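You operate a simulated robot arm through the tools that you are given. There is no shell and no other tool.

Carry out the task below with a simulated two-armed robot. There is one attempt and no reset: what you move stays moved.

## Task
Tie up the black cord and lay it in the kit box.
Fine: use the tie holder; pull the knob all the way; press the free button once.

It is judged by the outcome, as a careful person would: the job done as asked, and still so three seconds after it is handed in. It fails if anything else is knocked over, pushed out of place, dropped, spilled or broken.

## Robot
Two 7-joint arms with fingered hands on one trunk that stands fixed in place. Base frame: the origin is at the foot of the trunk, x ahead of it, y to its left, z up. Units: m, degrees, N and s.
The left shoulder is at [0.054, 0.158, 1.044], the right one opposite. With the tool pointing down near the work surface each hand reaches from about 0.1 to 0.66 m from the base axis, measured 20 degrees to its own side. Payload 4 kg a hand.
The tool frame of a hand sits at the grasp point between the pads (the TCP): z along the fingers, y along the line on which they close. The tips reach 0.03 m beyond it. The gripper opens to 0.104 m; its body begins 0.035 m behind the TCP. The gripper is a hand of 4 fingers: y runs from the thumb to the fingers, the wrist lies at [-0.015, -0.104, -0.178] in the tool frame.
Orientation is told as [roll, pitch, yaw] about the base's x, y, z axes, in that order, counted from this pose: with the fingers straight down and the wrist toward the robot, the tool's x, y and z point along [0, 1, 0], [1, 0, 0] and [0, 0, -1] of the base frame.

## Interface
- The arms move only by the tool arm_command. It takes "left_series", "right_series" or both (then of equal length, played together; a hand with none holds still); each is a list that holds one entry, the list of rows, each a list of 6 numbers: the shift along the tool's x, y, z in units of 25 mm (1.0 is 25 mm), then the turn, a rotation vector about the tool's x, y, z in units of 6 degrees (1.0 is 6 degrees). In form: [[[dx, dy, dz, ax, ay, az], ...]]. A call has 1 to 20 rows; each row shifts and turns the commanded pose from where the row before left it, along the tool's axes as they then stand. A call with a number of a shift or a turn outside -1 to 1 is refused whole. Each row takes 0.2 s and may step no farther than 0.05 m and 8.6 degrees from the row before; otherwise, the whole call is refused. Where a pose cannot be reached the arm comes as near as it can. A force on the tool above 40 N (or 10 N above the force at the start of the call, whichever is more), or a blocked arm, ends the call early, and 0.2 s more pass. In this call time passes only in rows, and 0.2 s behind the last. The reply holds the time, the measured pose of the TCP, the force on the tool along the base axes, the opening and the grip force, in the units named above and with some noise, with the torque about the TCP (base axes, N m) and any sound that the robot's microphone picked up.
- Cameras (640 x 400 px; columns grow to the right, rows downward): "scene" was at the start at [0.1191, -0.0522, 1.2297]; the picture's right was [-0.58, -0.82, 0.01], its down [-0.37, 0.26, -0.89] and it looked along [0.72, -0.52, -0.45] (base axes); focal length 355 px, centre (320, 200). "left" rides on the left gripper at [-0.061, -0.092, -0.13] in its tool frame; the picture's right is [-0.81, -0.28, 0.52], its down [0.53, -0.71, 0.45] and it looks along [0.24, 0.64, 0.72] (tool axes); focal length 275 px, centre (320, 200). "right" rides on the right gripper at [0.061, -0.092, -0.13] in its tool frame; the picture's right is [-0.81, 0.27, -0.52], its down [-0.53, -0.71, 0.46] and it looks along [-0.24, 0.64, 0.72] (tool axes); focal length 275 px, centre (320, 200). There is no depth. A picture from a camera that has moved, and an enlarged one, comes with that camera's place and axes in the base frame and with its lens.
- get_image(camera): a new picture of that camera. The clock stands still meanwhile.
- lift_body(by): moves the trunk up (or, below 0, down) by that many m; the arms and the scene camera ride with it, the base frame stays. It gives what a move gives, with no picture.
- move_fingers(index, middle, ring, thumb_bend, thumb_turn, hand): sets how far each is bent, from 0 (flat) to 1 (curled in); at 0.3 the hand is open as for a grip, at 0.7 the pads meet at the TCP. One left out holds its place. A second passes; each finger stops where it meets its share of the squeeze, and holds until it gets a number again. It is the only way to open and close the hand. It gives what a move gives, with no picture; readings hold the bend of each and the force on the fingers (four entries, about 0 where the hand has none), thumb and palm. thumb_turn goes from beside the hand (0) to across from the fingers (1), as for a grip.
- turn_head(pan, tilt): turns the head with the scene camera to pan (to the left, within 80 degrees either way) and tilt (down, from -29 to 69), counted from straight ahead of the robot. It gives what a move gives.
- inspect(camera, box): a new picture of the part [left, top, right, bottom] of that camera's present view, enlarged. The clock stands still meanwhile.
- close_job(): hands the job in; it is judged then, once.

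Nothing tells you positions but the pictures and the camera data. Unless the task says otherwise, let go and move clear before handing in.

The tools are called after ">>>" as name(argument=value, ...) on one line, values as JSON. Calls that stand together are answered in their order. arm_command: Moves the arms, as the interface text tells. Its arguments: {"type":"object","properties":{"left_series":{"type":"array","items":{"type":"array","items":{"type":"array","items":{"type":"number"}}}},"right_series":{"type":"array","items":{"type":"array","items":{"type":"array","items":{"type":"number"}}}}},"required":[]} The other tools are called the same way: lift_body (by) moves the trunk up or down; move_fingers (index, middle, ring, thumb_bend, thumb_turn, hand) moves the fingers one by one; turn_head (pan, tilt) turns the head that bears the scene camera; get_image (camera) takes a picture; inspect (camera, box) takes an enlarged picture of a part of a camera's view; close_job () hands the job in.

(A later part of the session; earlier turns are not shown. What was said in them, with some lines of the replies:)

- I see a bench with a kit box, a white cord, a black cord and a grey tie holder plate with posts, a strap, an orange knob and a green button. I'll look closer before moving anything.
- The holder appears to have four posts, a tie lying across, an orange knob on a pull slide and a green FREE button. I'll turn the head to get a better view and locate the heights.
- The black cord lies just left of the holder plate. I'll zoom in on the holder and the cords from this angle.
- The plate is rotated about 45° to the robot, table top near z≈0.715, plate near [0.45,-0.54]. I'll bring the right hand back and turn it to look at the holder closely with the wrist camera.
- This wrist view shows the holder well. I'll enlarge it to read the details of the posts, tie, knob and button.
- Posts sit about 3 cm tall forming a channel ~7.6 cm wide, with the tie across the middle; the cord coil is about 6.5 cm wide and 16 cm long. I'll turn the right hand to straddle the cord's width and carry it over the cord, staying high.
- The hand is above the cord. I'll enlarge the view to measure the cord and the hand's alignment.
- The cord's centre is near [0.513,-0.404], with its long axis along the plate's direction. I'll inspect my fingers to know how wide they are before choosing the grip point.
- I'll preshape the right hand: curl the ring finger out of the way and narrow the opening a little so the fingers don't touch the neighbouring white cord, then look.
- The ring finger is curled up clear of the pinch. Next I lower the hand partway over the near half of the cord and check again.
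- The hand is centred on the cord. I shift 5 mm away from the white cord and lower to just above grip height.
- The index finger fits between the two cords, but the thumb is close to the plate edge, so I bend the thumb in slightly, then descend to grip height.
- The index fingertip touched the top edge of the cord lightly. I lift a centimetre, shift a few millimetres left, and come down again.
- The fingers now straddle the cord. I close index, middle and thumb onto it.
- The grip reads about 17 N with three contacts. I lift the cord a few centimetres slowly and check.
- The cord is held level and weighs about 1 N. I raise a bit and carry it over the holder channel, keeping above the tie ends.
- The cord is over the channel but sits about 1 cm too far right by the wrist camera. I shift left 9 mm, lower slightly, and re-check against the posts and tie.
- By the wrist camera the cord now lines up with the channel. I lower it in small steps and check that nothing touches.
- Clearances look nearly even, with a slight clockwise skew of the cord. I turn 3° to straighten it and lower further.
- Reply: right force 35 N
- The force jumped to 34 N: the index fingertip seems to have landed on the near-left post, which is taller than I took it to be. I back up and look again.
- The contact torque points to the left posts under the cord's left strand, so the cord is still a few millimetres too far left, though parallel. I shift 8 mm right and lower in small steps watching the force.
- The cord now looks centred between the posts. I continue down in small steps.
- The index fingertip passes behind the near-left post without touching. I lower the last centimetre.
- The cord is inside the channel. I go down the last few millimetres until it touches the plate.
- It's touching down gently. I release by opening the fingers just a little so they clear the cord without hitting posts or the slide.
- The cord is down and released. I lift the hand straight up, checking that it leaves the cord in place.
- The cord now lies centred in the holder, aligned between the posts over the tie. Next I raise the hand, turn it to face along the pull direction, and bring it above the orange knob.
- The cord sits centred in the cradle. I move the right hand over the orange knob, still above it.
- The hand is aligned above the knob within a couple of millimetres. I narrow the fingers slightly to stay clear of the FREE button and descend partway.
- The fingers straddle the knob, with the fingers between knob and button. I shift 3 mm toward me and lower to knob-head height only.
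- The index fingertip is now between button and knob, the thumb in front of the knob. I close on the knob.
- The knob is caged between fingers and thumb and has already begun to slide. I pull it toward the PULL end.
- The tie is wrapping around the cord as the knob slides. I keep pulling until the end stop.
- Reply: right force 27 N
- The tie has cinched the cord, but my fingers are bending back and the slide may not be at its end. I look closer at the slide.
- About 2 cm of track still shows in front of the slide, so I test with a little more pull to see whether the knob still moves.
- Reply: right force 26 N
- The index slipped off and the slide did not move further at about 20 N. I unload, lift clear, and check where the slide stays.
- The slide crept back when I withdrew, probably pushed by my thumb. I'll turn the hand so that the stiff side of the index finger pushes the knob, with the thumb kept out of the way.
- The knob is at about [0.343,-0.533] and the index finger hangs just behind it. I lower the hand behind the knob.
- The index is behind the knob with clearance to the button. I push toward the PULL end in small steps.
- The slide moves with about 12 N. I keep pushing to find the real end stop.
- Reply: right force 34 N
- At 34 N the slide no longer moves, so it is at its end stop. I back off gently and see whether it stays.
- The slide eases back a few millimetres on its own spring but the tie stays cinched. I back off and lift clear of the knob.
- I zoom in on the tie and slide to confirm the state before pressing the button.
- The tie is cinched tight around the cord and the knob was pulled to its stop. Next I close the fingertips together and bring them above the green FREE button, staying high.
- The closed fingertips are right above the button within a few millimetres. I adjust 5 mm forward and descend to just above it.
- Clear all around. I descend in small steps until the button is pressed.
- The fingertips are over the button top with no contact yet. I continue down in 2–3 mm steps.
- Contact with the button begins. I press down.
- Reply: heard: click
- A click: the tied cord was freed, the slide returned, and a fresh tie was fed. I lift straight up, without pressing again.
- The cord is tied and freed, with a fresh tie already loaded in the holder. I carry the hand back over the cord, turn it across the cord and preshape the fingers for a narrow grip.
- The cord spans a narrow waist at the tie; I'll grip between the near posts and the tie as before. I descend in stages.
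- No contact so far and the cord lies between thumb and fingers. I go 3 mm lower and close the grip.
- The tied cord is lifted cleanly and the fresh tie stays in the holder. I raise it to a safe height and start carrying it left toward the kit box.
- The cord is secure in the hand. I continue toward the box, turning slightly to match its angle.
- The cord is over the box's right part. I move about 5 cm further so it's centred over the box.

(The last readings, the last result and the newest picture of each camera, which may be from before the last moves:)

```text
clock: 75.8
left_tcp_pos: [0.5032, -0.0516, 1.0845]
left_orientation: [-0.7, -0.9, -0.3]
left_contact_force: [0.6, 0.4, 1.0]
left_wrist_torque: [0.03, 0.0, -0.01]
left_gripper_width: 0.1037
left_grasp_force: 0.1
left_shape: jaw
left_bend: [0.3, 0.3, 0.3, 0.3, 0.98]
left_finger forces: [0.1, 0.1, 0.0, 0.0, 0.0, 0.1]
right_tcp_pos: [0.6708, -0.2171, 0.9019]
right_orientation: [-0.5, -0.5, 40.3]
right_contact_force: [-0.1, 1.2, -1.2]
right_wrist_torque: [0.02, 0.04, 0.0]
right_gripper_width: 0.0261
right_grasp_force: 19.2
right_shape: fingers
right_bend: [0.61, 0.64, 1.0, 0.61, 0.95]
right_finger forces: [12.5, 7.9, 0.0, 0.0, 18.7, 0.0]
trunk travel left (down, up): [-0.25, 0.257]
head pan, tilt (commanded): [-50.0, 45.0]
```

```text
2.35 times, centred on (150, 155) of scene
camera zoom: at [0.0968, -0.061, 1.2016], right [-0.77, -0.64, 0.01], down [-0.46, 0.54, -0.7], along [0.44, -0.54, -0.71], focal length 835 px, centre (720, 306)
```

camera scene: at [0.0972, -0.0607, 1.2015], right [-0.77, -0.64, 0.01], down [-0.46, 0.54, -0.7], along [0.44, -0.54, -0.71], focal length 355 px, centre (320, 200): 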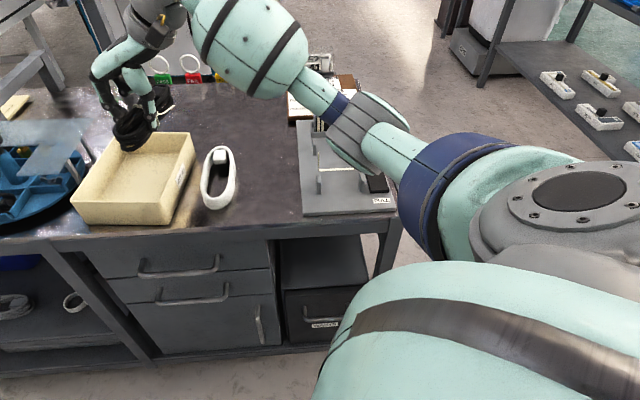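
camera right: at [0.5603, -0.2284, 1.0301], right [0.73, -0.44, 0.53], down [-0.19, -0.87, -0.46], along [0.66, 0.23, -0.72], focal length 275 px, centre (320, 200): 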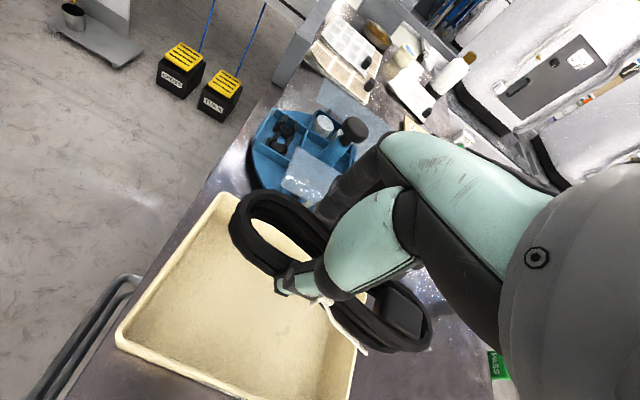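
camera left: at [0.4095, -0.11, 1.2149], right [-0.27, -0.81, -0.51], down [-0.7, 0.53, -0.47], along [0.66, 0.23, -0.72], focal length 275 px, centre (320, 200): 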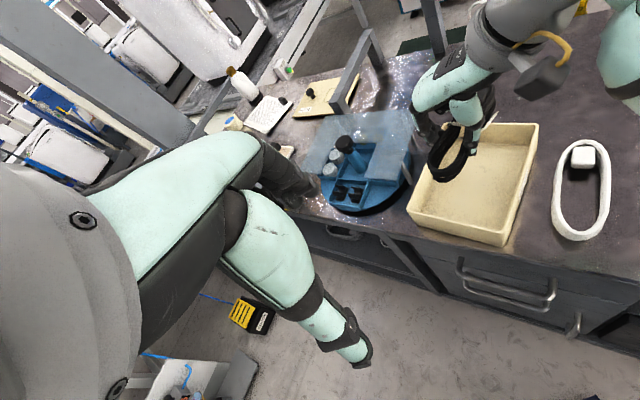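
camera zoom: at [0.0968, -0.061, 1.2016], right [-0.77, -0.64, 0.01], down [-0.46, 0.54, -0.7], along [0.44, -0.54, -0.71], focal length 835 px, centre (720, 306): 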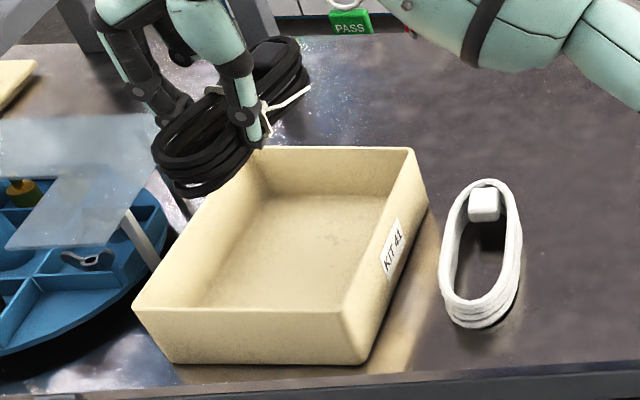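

The pose is reachable. There is a glass sheet on posts over the tray next to the box, so I check its height and edges before lowering.

>>> inspect(camera="left", box=[280, 60, 560, 260])

>>> inspect(camera="scene", box=[0, 70, 180, 240])

>>> inspect(camera="right", box=[100, 60, 420, 400])

```text
2.00 times, centred on (420, 160) of left
camera zoom: at [0.4095, -0.11, 1.2149], right [-0.27, -0.81, -0.51], down [-0.7, 0.53, -0.47], along [0.66, 0.23, -0.72], focal length 551 px, centre (120, 280)
```

zoom: 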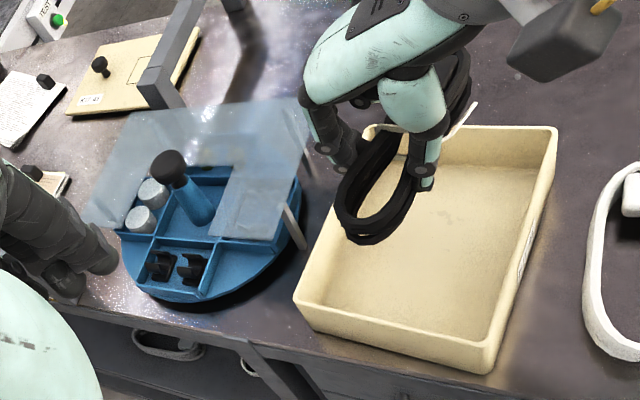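

```text
2.35 times, centred on (90, 155) of scene
camera zoom: at [0.0968, -0.061, 1.2016], right [-0.77, -0.64, 0.01], down [-0.46, 0.54, -0.7], along [0.44, -0.54, -0.71], focal length 835 px, centre (861, 306)
```

zoom: 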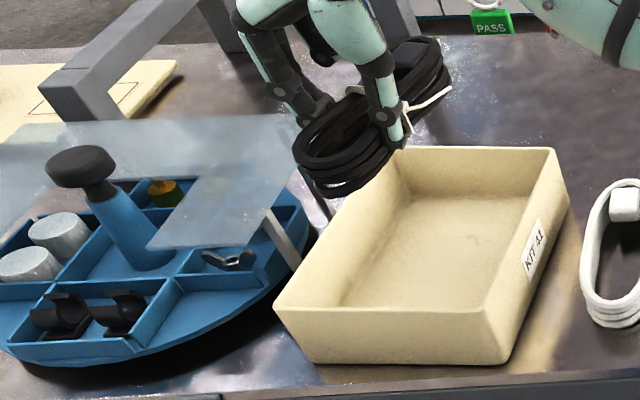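

```text
1.18 times, centred on (260, 230) of right
camera zoom: at [0.5603, -0.2284, 1.0301], right [0.73, -0.44, 0.53], down [-0.19, -0.87, -0.46], along [0.66, 0.23, -0.72], focal length 324 px, centre (391, 165)
```

zoom: 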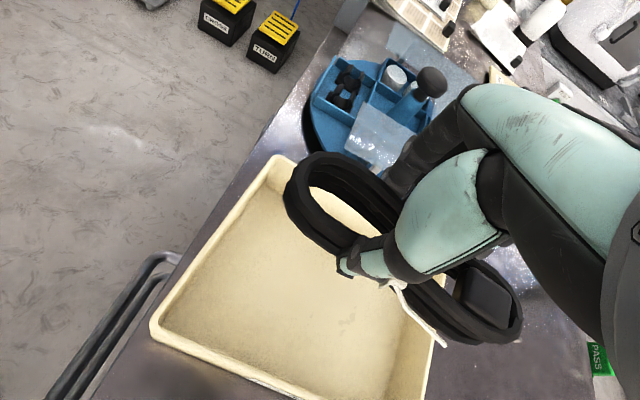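

The glass sheet's edge is about 2–3 cm beyond the box wall at z≈0.80, so there is room. I nudge 7 mm forward to centre the cord lengthwise and lower it partway.

>>> arm_command(right_series=[[[-0.28, 0, 0, 0, 0, 0], [0, 0, 0.8, 0, 0, 0], [0, 0, 0.8, 0, 0, 0], [0, 0, 0.8, 0, 0, 0], [0, 0, 0.6, 0, 0, 0]]])

>>> inspect(camera="left", box=[360, 60, 560, 260])

>>> inspect(camera="scene", box=[50, 70, 250, 240])

>>> inspect(camera="right", box=[100, 100, 420, 400])

```text
clock: 77.0
left_tcp_pos: [0.5045, -0.0508, 1.0852]
left_orientation: [-0.5, -0.8, -0.4]
left_contact_force: [0.0, -0.1, 0.4]
left_wrist_torque: [0.0, 0.03, 0.01]
left_gripper_width: 0.1041
left_grasp_force: 0.1
left_shape: jaw
left_bend: [0.3, 0.3, 0.3, 0.3, 0.98]
left_finger forces: [0.0, 0.0, 0.0, 0.0, 0.1, 0.0]
right_tcp_pos: [0.6778, -0.2218, 0.8234]
right_orientation: [-0.4, -0.5, 40.2]
right_contact_force: [-0.9, 0.4, -1.6]
right_wrist_torque: [0.01, -0.01, -0.01]
right_gripper_width: 0.0265
right_grasp_force: 19.5
right_shape: fingers
right_bend: [0.61, 0.64, 1.0, 0.61, 0.95]
right_finger forces: [12.6, 7.9, 0.0, 0.0, 18.6, 0.0]
trunk travel left (down, up): [-0.25, 0.257]
head pan, tilt (commanded): [-50.0, 45.0]
```

```text
2.00 times, centred on (460, 160) of left
camera zoom: at [0.4096, -0.1105, 1.2148], right [-0.27, -0.81, -0.51], down [-0.7, 0.53, -0.47], along [0.66, 0.23, -0.72], focal length 551 px, centre (40, 280)
```

zoom: 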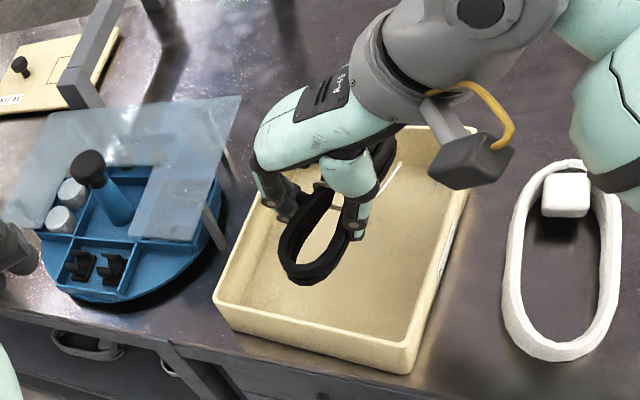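

```text
2.35 times, centred on (150, 155) of scene
camera zoom: at [0.0969, -0.0614, 1.2015], right [-0.77, -0.64, 0.01], down [-0.46, 0.54, -0.7], along [0.44, -0.54, -0.71], focal length 835 px, centre (720, 306)
```

zoom: 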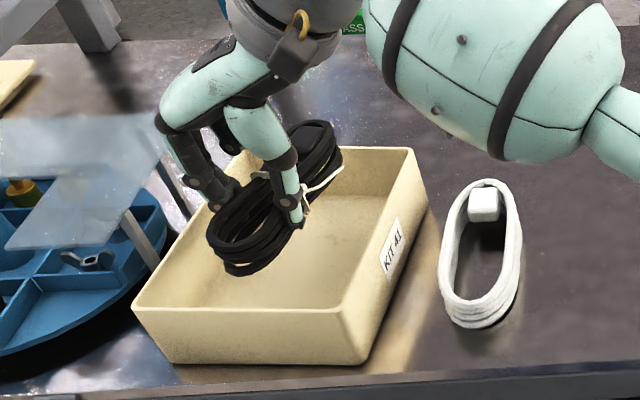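

```text
1.33 times, centred on (260, 250) of right
camera zoom: at [0.5675, -0.234, 0.9522], right [0.73, -0.44, 0.53], down [-0.19, -0.87, -0.46], along [0.66, 0.23, -0.72], focal length 367 px, centre (400, 133)
```

zoom: 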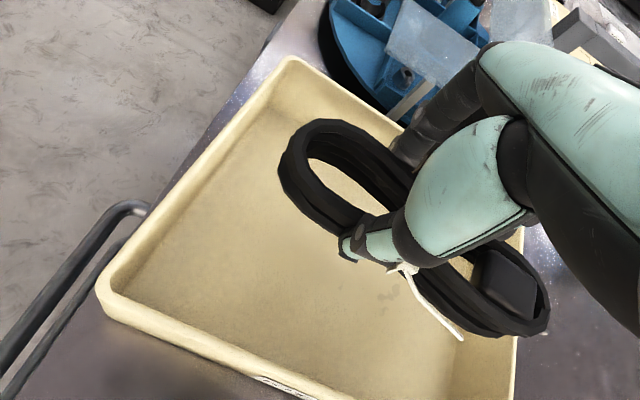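

Everything fits inside the walls. I lower further, slowly, to just above the box floor.

>>> arm_command(right_series=[[[0, 0, 0.6, 0, 0, 0], [0, 0, 0.6, 0, 0, 0], [0, 0, 0.5, 0, 0, 0]]])

>>> inspect(camera="left", box=[360, 60, 560, 260])

>>> inspect(camera="scene", box=[50, 70, 250, 240])

>>> inspect(camera="right", box=[100, 100, 420, 400])

```text
clock: 77.8
left_tcp_pos: [0.5034, -0.0517, 1.0847]
left_orientation: [-0.7, -0.9, -0.4]
left_contact_force: [-0.4, 0.6, 0.6]
left_wrist_torque: [-0.01, 0.0, 0.0]
left_gripper_width: 0.1041
left_grasp_force: 0.0
left_shape: jaw
left_bend: [0.3, 0.3, 0.3, 0.3, 0.98]
left_finger forces: [0.0, 0.0, 0.0, 0.1, 0.0, 0.1]
right_tcp_pos: [0.6772, -0.2201, 0.7838]
right_orientation: [-0.4, -0.6, 40.3]
right_contact_force: [0.3, -0.3, -1.4]
right_wrist_torque: [0.04, 0.04, 0.01]
right_gripper_width: 0.0262
right_grasp_force: 19.5
right_shape: fingers
right_bend: [0.61, 0.64, 1.0, 0.61, 0.95]
right_finger forces: [12.6, 7.9, 0.1, 0.0, 18.5, 0.0]
trunk travel left (down, up): [-0.25, 0.257]
head pan, tilt (commanded): [-50.0, 45.0]
```

```text
2.00 times, centred on (460, 160) of left
camera zoom: at [0.4096, -0.1106, 1.2148], right [-0.27, -0.81, -0.51], down [-0.7, 0.53, -0.47], along [0.66, 0.23, -0.72], focal length 551 px, centre (40, 280)
```

zoom: 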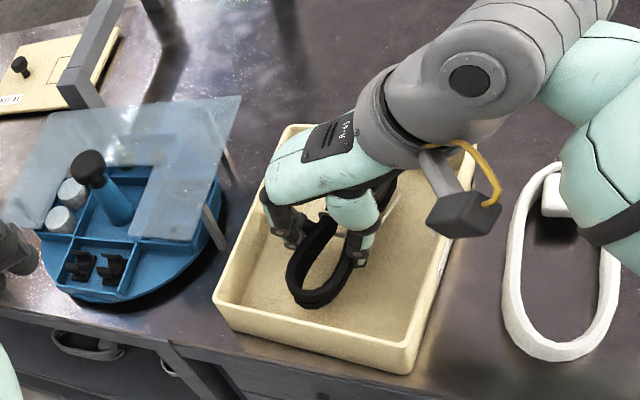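

```text
2.35 times, centred on (150, 155) of scene
camera zoom: at [0.0968, -0.0615, 1.2015], right [-0.77, -0.64, 0.01], down [-0.46, 0.54, -0.7], along [0.44, -0.54, -0.71], focal length 835 px, centre (720, 306)
```

zoom: 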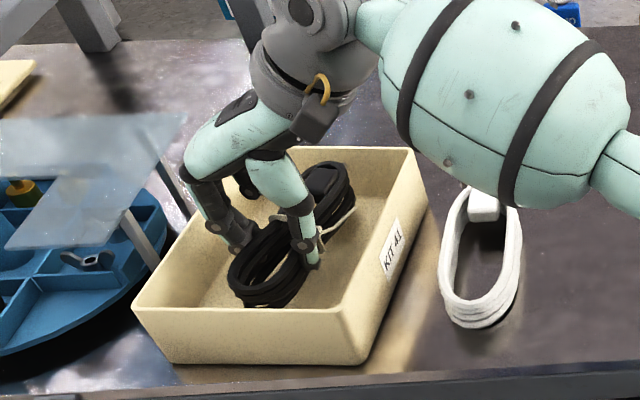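

```text
1.33 times, centred on (260, 250) of right
camera zoom: at [0.5669, -0.232, 0.9118], right [0.73, -0.44, 0.53], down [-0.19, -0.87, -0.46], along [0.66, 0.23, -0.72], focal length 367 px, centre (400, 133)
```

zoom: 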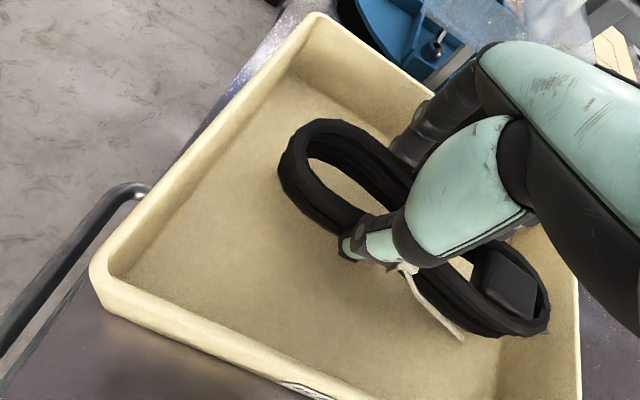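

>>> arm_command(right_series=[[[0, 0, 0.25, 0, 0, 0], [0, 0, 0.2, 0, 0, 0], [0, 0, 0.15, 0, 0, 0]]])

>>> inspect(camera="left", box=[400, 100, 520, 220])

```text
clock: 78.6
left_tcp_pos: [0.503, -0.0525, 1.0842]
left_orientation: [-0.5, -0.9, -0.4]
left_contact_force: [-0.2, -0.6, 0.0]
left_wrist_torque: [-0.05, 0.0, -0.02]
left_gripper_width: 0.1038
left_grasp_force: 0.0
left_shape: jaw
left_bend: [0.3, 0.3, 0.3, 0.3, 0.98]
left_finger forces: [0.0, 0.1, 0.0, 0.0, 0.1, 0.0]
right_tcp_pos: [0.6788, -0.2226, 0.7678]
right_orientation: [-0.4, -0.5, 40.3]
right_contact_force: [-0.8, 0.0, -1.0]
right_wrist_torque: [0.01, 0.04, 0.0]
right_gripper_width: 0.026
right_grasp_force: 19.7
right_shape: fingers
right_bend: [0.61, 0.64, 1.0, 0.61, 0.95]
right_finger forces: [12.9, 7.9, 0.1, 0.1, 18.8, 0.0]
trunk travel left (down, up): [-0.25, 0.257]
head pan, tilt (commanded): [-50.0, 45.0]
```

```text
3.33 times, centred on (460, 160) of left
camera zoom: at [0.4094, -0.1104, 1.2149], right [-0.27, -0.81, -0.51], down [-0.7, 0.53, -0.47], along [0.66, 0.23, -0.72], focal length 918 px, centre (-147, 333)
```

zoom: 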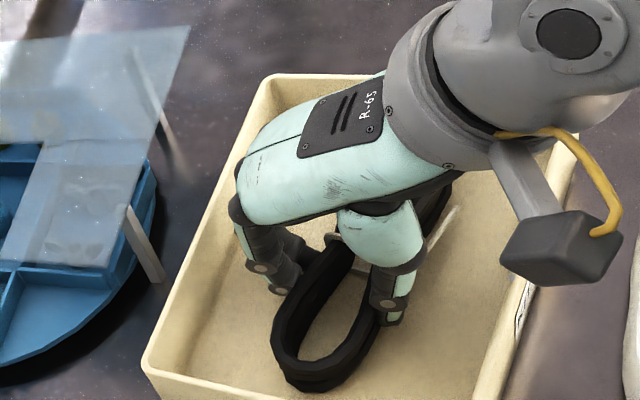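

>>> arm_command(right_series=[[[0, 0, 0.1, 0, 0, 0], [0, 0, 0.1, 0, 0, 0]]])

```text
clock: 79.2
left_tcp_pos: [0.5027, -0.0508, 1.0852]
left_orientation: [-0.6, -1.0, -0.5]
left_contact_force: [-0.6, 0.1, 0.4]
left_wrist_torque: [-0.01, -0.02, -0.01]
left_gripper_width: 0.1036
left_grasp_force: 0.1
left_shape: jaw
left_bend: [0.3, 0.3, 0.3, 0.3, 0.98]
left_finger forces: [0.1, 0.0, 0.1, 0.0, 0.1, 0.0]
right_tcp_pos: [0.6779, -0.221, 0.7644]
right_orientation: [-0.6, -0.7, 40.2]
right_contact_force: [1.4, -0.6, 6.3]
right_wrist_torque: [0.05, 0.19, 0.0]
right_gripper_width: 0.0259
right_grasp_force: 21.7
right_shape: fingers
right_bend: [0.61, 0.64, 1.0, 0.62, 0.95]
right_finger forces: [14.7, 8.6, 0.0, 0.1, 19.9, 0.0]
trunk travel left (down, up): [-0.25, 0.257]
head pan, tilt (commanded): [-50.0, 45.0]
```

The cord touches the box floor. I release by opening the fingers moderately.

>>> move_fingers(hand="right", index=0.5, middle=0.5, thumb_bend=0.5)

>>> inspect(camera="left", box=[400, 100, 520, 220])

>>> inspect(camera="right", box=[100, 100, 420, 400])

```text
clock: 80.2
left_tcp_pos: [0.5043, -0.0509, 1.0845]
left_orientation: [-0.5, -1.0, -0.4]
left_contact_force: [0.9, -0.1, 0.7]
left_wrist_torque: [0.03, 0.02, -0.03]
left_gripper_width: 0.1037
left_grasp_force: 0.0
left_shape: jaw
left_bend: [0.3, 0.3, 0.3, 0.3, 0.98]
left_finger forces: [0.0, 0.0, 0.1, 0.0, 0.0, 0.0]
right_tcp_pos: [0.677, -0.2228, 0.7619]
right_orientation: [-0.4, -0.4, 40.3]
right_contact_force: [0.8, 0.0, -0.7]
right_wrist_torque: [0.01, 0.01, 0.02]
right_gripper_width: 0.0515
right_grasp_force: 0.2
right_shape: fingers
right_bend: [0.5, 0.5, 1.0, 0.5, 0.97]
right_finger forces: [0.4, 0.1, 0.1, 0.0, 0.0, 0.1]
trunk travel left (down, up): [-0.25, 0.257]
head pan, tilt (commanded): [-50.0, 45.0]
```

```text
3.33 times, centred on (460, 160) of left
camera zoom: at [0.4092, -0.1104, 1.215], right [-0.27, -0.81, -0.51], down [-0.7, 0.53, -0.47], along [0.66, 0.23, -0.72], focal length 918 px, centre (-147, 333)
```

zoom: 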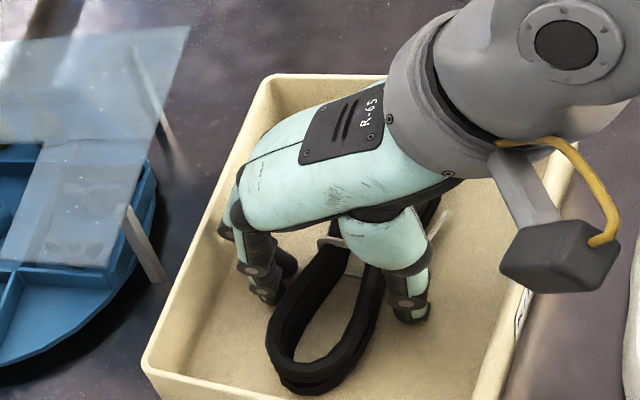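

```text
1.33 times, centred on (260, 250) of right
camera zoom: at [0.5674, -0.2335, 0.8915], right [0.73, -0.44, 0.53], down [-0.19, -0.87, -0.46], along [0.66, 0.23, -0.72], focal length 367 px, centre (400, 133)
```

zoom: 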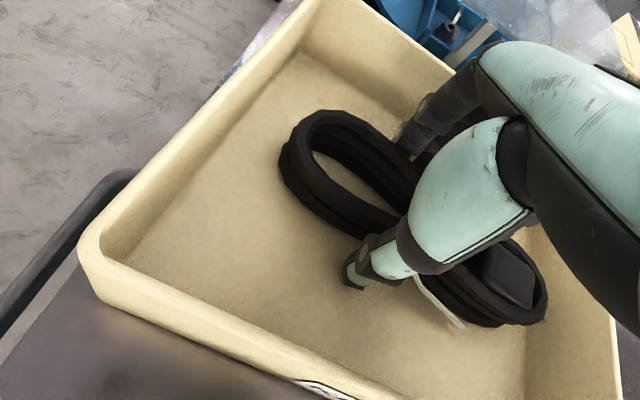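

Released. I open slightly more and lift straight up out of the box.

>>> move_fingers(hand="right", index=0.45, middle=0.45, thumb_bend=0.47)

>>> arm_command(right_series=[[[0, 0, -0.3, 0, 0, 0], [0, 0, -0.5, 0, 0, 0], [0, 0, -0.8, 0, 0, 0], [0, 0, -0.9, 0, 0, 0], [0, 0, -0.9, 0, 0, 0], [0, 0, -0.9, 0, 0, 0]]])

>>> get_image(camera="left")

>>> get_image(camera="scene")

>>> get_image(camera="right")

```text
clock: 81.2
left_tcp_pos: [0.5035, -0.0525, 1.0836]
left_orientation: [-0.6, -0.8, -0.3]
left_contact_force: [-0.3, -0.7, 0.0]
left_wrist_torque: [-0.01, -0.03, 0.0]
left_gripper_width: 0.1037
left_grasp_force: 0.1
left_shape: jaw
left_bend: [0.3, 0.3, 0.3, 0.3, 0.98]
left_finger forces: [0.0, 0.0, 0.0, 0.0, 0.1, 0.0]
right_tcp_pos: [0.6777, -0.2216, 0.7627]
right_orientation: [-0.4, -0.5, 40.3]
right_contact_force: [0.1, -0.1, -0.8]
right_wrist_torque: [-0.01, 0.02, 0.0]
right_gripper_width: 0.0621
right_grasp_force: 0.1
right_shape: fingers
right_bend: [0.45, 0.45, 1.0, 0.47, 0.97]
right_finger forces: [0.1, 0.0, 0.0, 0.0, 0.0, 0.0]
trunk travel left (down, up): [-0.25, 0.257]
head pan, tilt (commanded): [-50.0, 45.0]
```

```text
clock: 82.6
left_tcp_pos: [0.5035, -0.052, 1.0835]
left_orientation: [-0.6, -1.0, -0.4]
left_contact_force: [0.6, -0.6, 0.1]
left_wrist_torque: [0.01, -0.01, -0.01]
left_gripper_width: 0.1041
left_grasp_force: 0.0
left_shape: jaw
left_bend: [0.3, 0.3, 0.3, 0.3, 0.98]
left_finger forces: [0.0, 0.0, 0.0, 0.1, 0.0, 0.0]
right_tcp_pos: [0.6738, -0.2224, 0.8712]
right_orientation: [-0.5, -0.4, 40.3]
right_contact_force: [0.7, -0.3, -0.2]
right_wrist_torque: [0.0, -0.02, 0.02]
right_gripper_width: 0.0619
right_grasp_force: 0.1
right_shape: fingers
right_bend: [0.45, 0.45, 1.0, 0.47, 0.97]
right_finger forces: [0.0, 0.0, 0.0, 0.0, 0.1, 0.0]
trunk travel left (down, up): [-0.25, 0.257]
head pan, tilt (commanded): [-50.0, 45.0]
```

```text
taken
camera left: at [0.409, -0.1102, 1.2151], right [-0.27, -0.81, -0.51], down [-0.7, 0.53, -0.47], along [0.66, 0.23, -0.72], focal length 275 px, centre (320, 200)
```

left: 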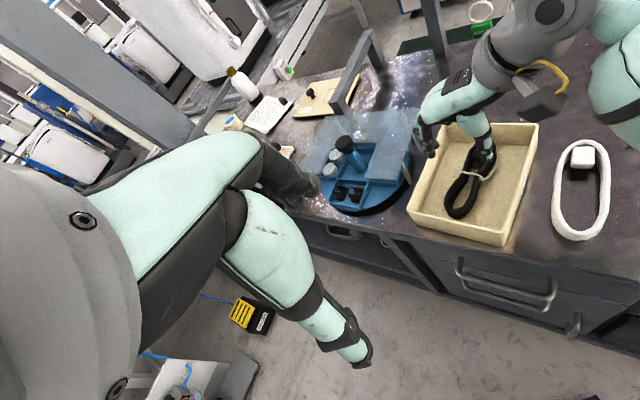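

```text
taken
camera scene: at [0.0963, -0.0612, 1.2016], right [-0.77, -0.64, 0.01], down [-0.46, 0.54, -0.7], along [0.45, -0.54, -0.71], focal length 355 px, centre (320, 200)
```

scene: 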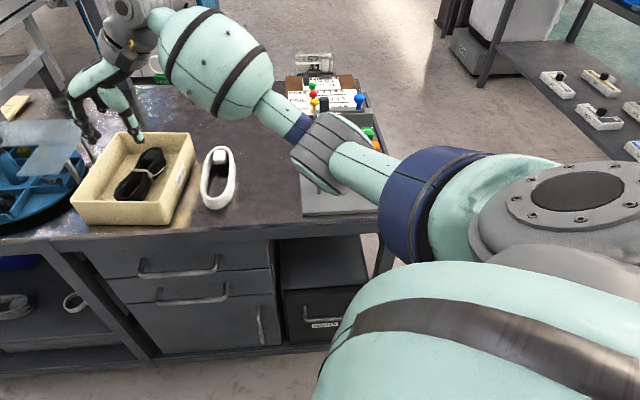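

```text
taken
camera right: at [0.5635, -0.2339, 0.9998], right [0.73, -0.44, 0.53], down [-0.19, -0.87, -0.46], along [0.66, 0.23, -0.72], focal length 275 px, centre (320, 200)
```

right: 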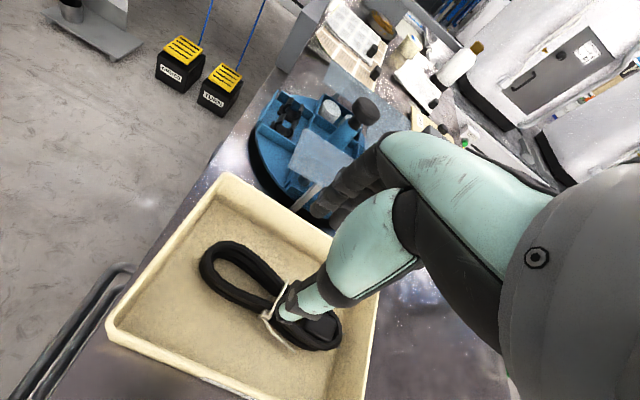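

The tied cord lies inside the kit box. I raise further and withdraw the arm back to the right, then check everything.

>>> arm_command(right_series=[[[0, 0, -0.9, 0, 0, 0], [0, -0.4, -0.9, 0, 0, 0], [0, -0.9, -0.3, 0, 0, 0], [0, -0.9, 0, 0, 0, 0], [0, -0.9, 0, 0, 0, 0], [0, -0.9, 0, 0, 0, 0], [0, -0.9, 0, 0, 0, 0], [0, -0.9, 0, 0, 0, 0], [0, -0.9, 0, 0, 0, 0], [0, -0.9, 0, 0, 0, 0], [0, -0.9, 0, 0, 0, 0], [0, -0.9, 0, 0, 0, 0], [0, -0.9, 0, 0, 0, 0], [0, -0.9, 0, 0, 0, 0], [0, -0.9, 0, 0, 0, 0], [0, -0.9, 0, 0, 0, 0]]])

>>> get_image(camera="scene")

>>> inspect(camera="scene", box=[60, 110, 260, 240])

>>> inspect(camera="left", box=[380, 80, 580, 260])

```text
clock: 86.0
left_tcp_pos: [0.5041, -0.052, 1.0848]
left_orientation: [-0.5, -1.0, -0.5]
left_contact_force: [-0.7, 0.1, -0.7]
left_wrist_torque: [0.0, 0.01, -0.03]
left_gripper_width: 0.1041
left_grasp_force: 0.1
left_shape: jaw
left_bend: [0.3, 0.3, 0.3, 0.3, 0.98]
left_finger forces: [0.1, 0.0, 0.1, 0.0, 0.0, 0.0]
right_tcp_pos: [0.4279, -0.4325, 0.9218]
right_orientation: [-0.4, -0.5, 40.3]
right_contact_force: [-0.4, 0.6, 0.9]
right_wrist_torque: [-0.01, -0.02, 0.01]
right_gripper_width: 0.0621
right_grasp_force: 0.2
right_shape: fingers
right_bend: [0.45, 0.45, 1.0, 0.47, 0.97]
right_finger forces: [0.1, 0.0, 0.1, 0.1, 0.0, 0.0]
trunk travel left (down, up): [-0.25, 0.257]
head pan, tilt (commanded): [-50.0, 45.0]
```

```text
taken
camera scene: at [0.0956, -0.0616, 1.2016], right [-0.77, -0.64, 0.01], down [-0.46, 0.54, -0.7], along [0.45, -0.54, -0.71], focal length 355 px, centre (320, 200)
```

scene: 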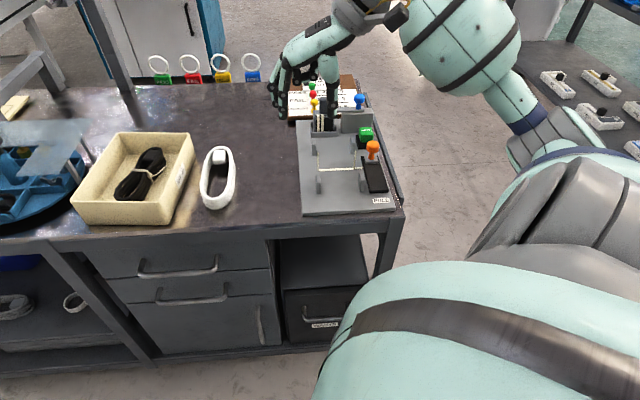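

```text
3.08 times, centred on (160, 175) of scene
camera zoom: at [0.0956, -0.0616, 1.2016], right [-0.77, -0.64, 0.01], down [-0.46, 0.54, -0.7], along [0.45, -0.54, -0.71], focal length 1092 px, centre (812, 277)
```

zoom: 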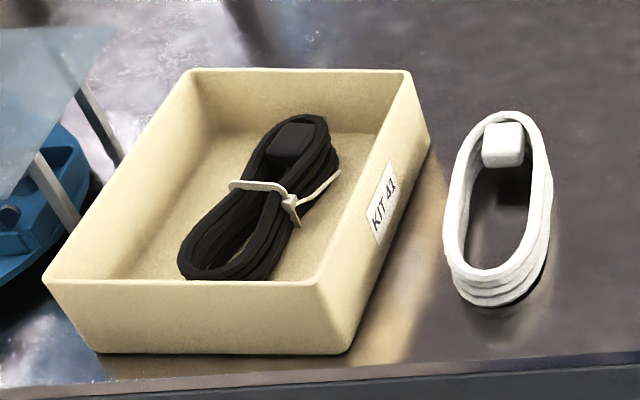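

```text
2.22 times, centred on (480, 170) of left
camera zoom: at [0.4087, -0.1107, 1.2151], right [-0.27, -0.81, -0.51], down [-0.7, 0.53, -0.47], along [0.66, 0.23, -0.72], focal length 612 px, centre (-36, 267)
```

zoom: 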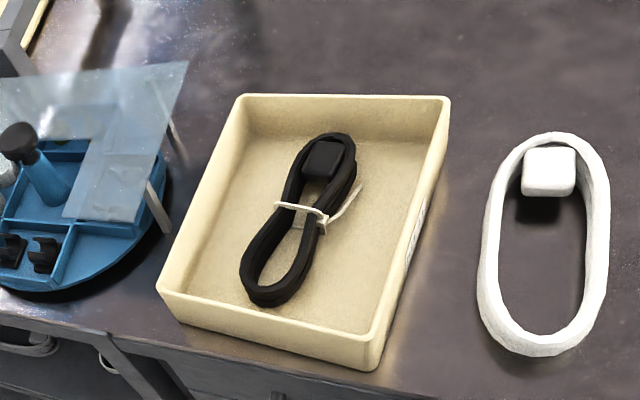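

>>> inspect(camera="scene", box=[270, 70, 420, 220])

```text
2.67 times, centred on (345, 145) of scene
camera zoom: at [0.0956, -0.0616, 1.2016], right [-0.77, -0.64, 0.01], down [-0.46, 0.54, -0.7], along [0.45, -0.54, -0.71], focal length 946 px, centre (253, 347)
```

zoom: 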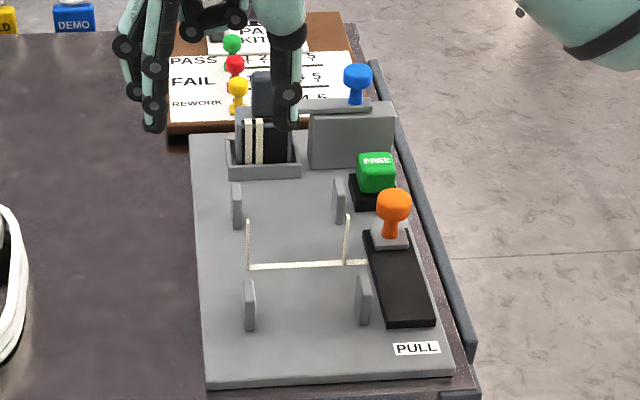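

The black cord is tied and lying in the kit box. The holder is reset with a fresh tie, nothing else has moved, and the hand is clear, so I hand the job in.

>>> close_job()

```text
The job is handed in.
```

The black cord is tied with the holder's tie and lies flat in the kit box. I've handed the job in.

- **Knob:** I pulled it until it stopped and would not move further at about 30 N. On the first pull my fingers slipped off and the slide crept back, so I pulled it to the stop a second time.
- **Free button:** I pressed it once and heard one click. The knob went back to its start and the holder loaded a new tie.
- **Placing the cord:** while lowering it into the holder, I pressed it briefly onto the left posts at about 34 N. I backed off and re-aligned it, and nothing looked moved or damaged.

In the last pictures the white cord, the kit box and the holder were in place, and both hands were empty and clear.
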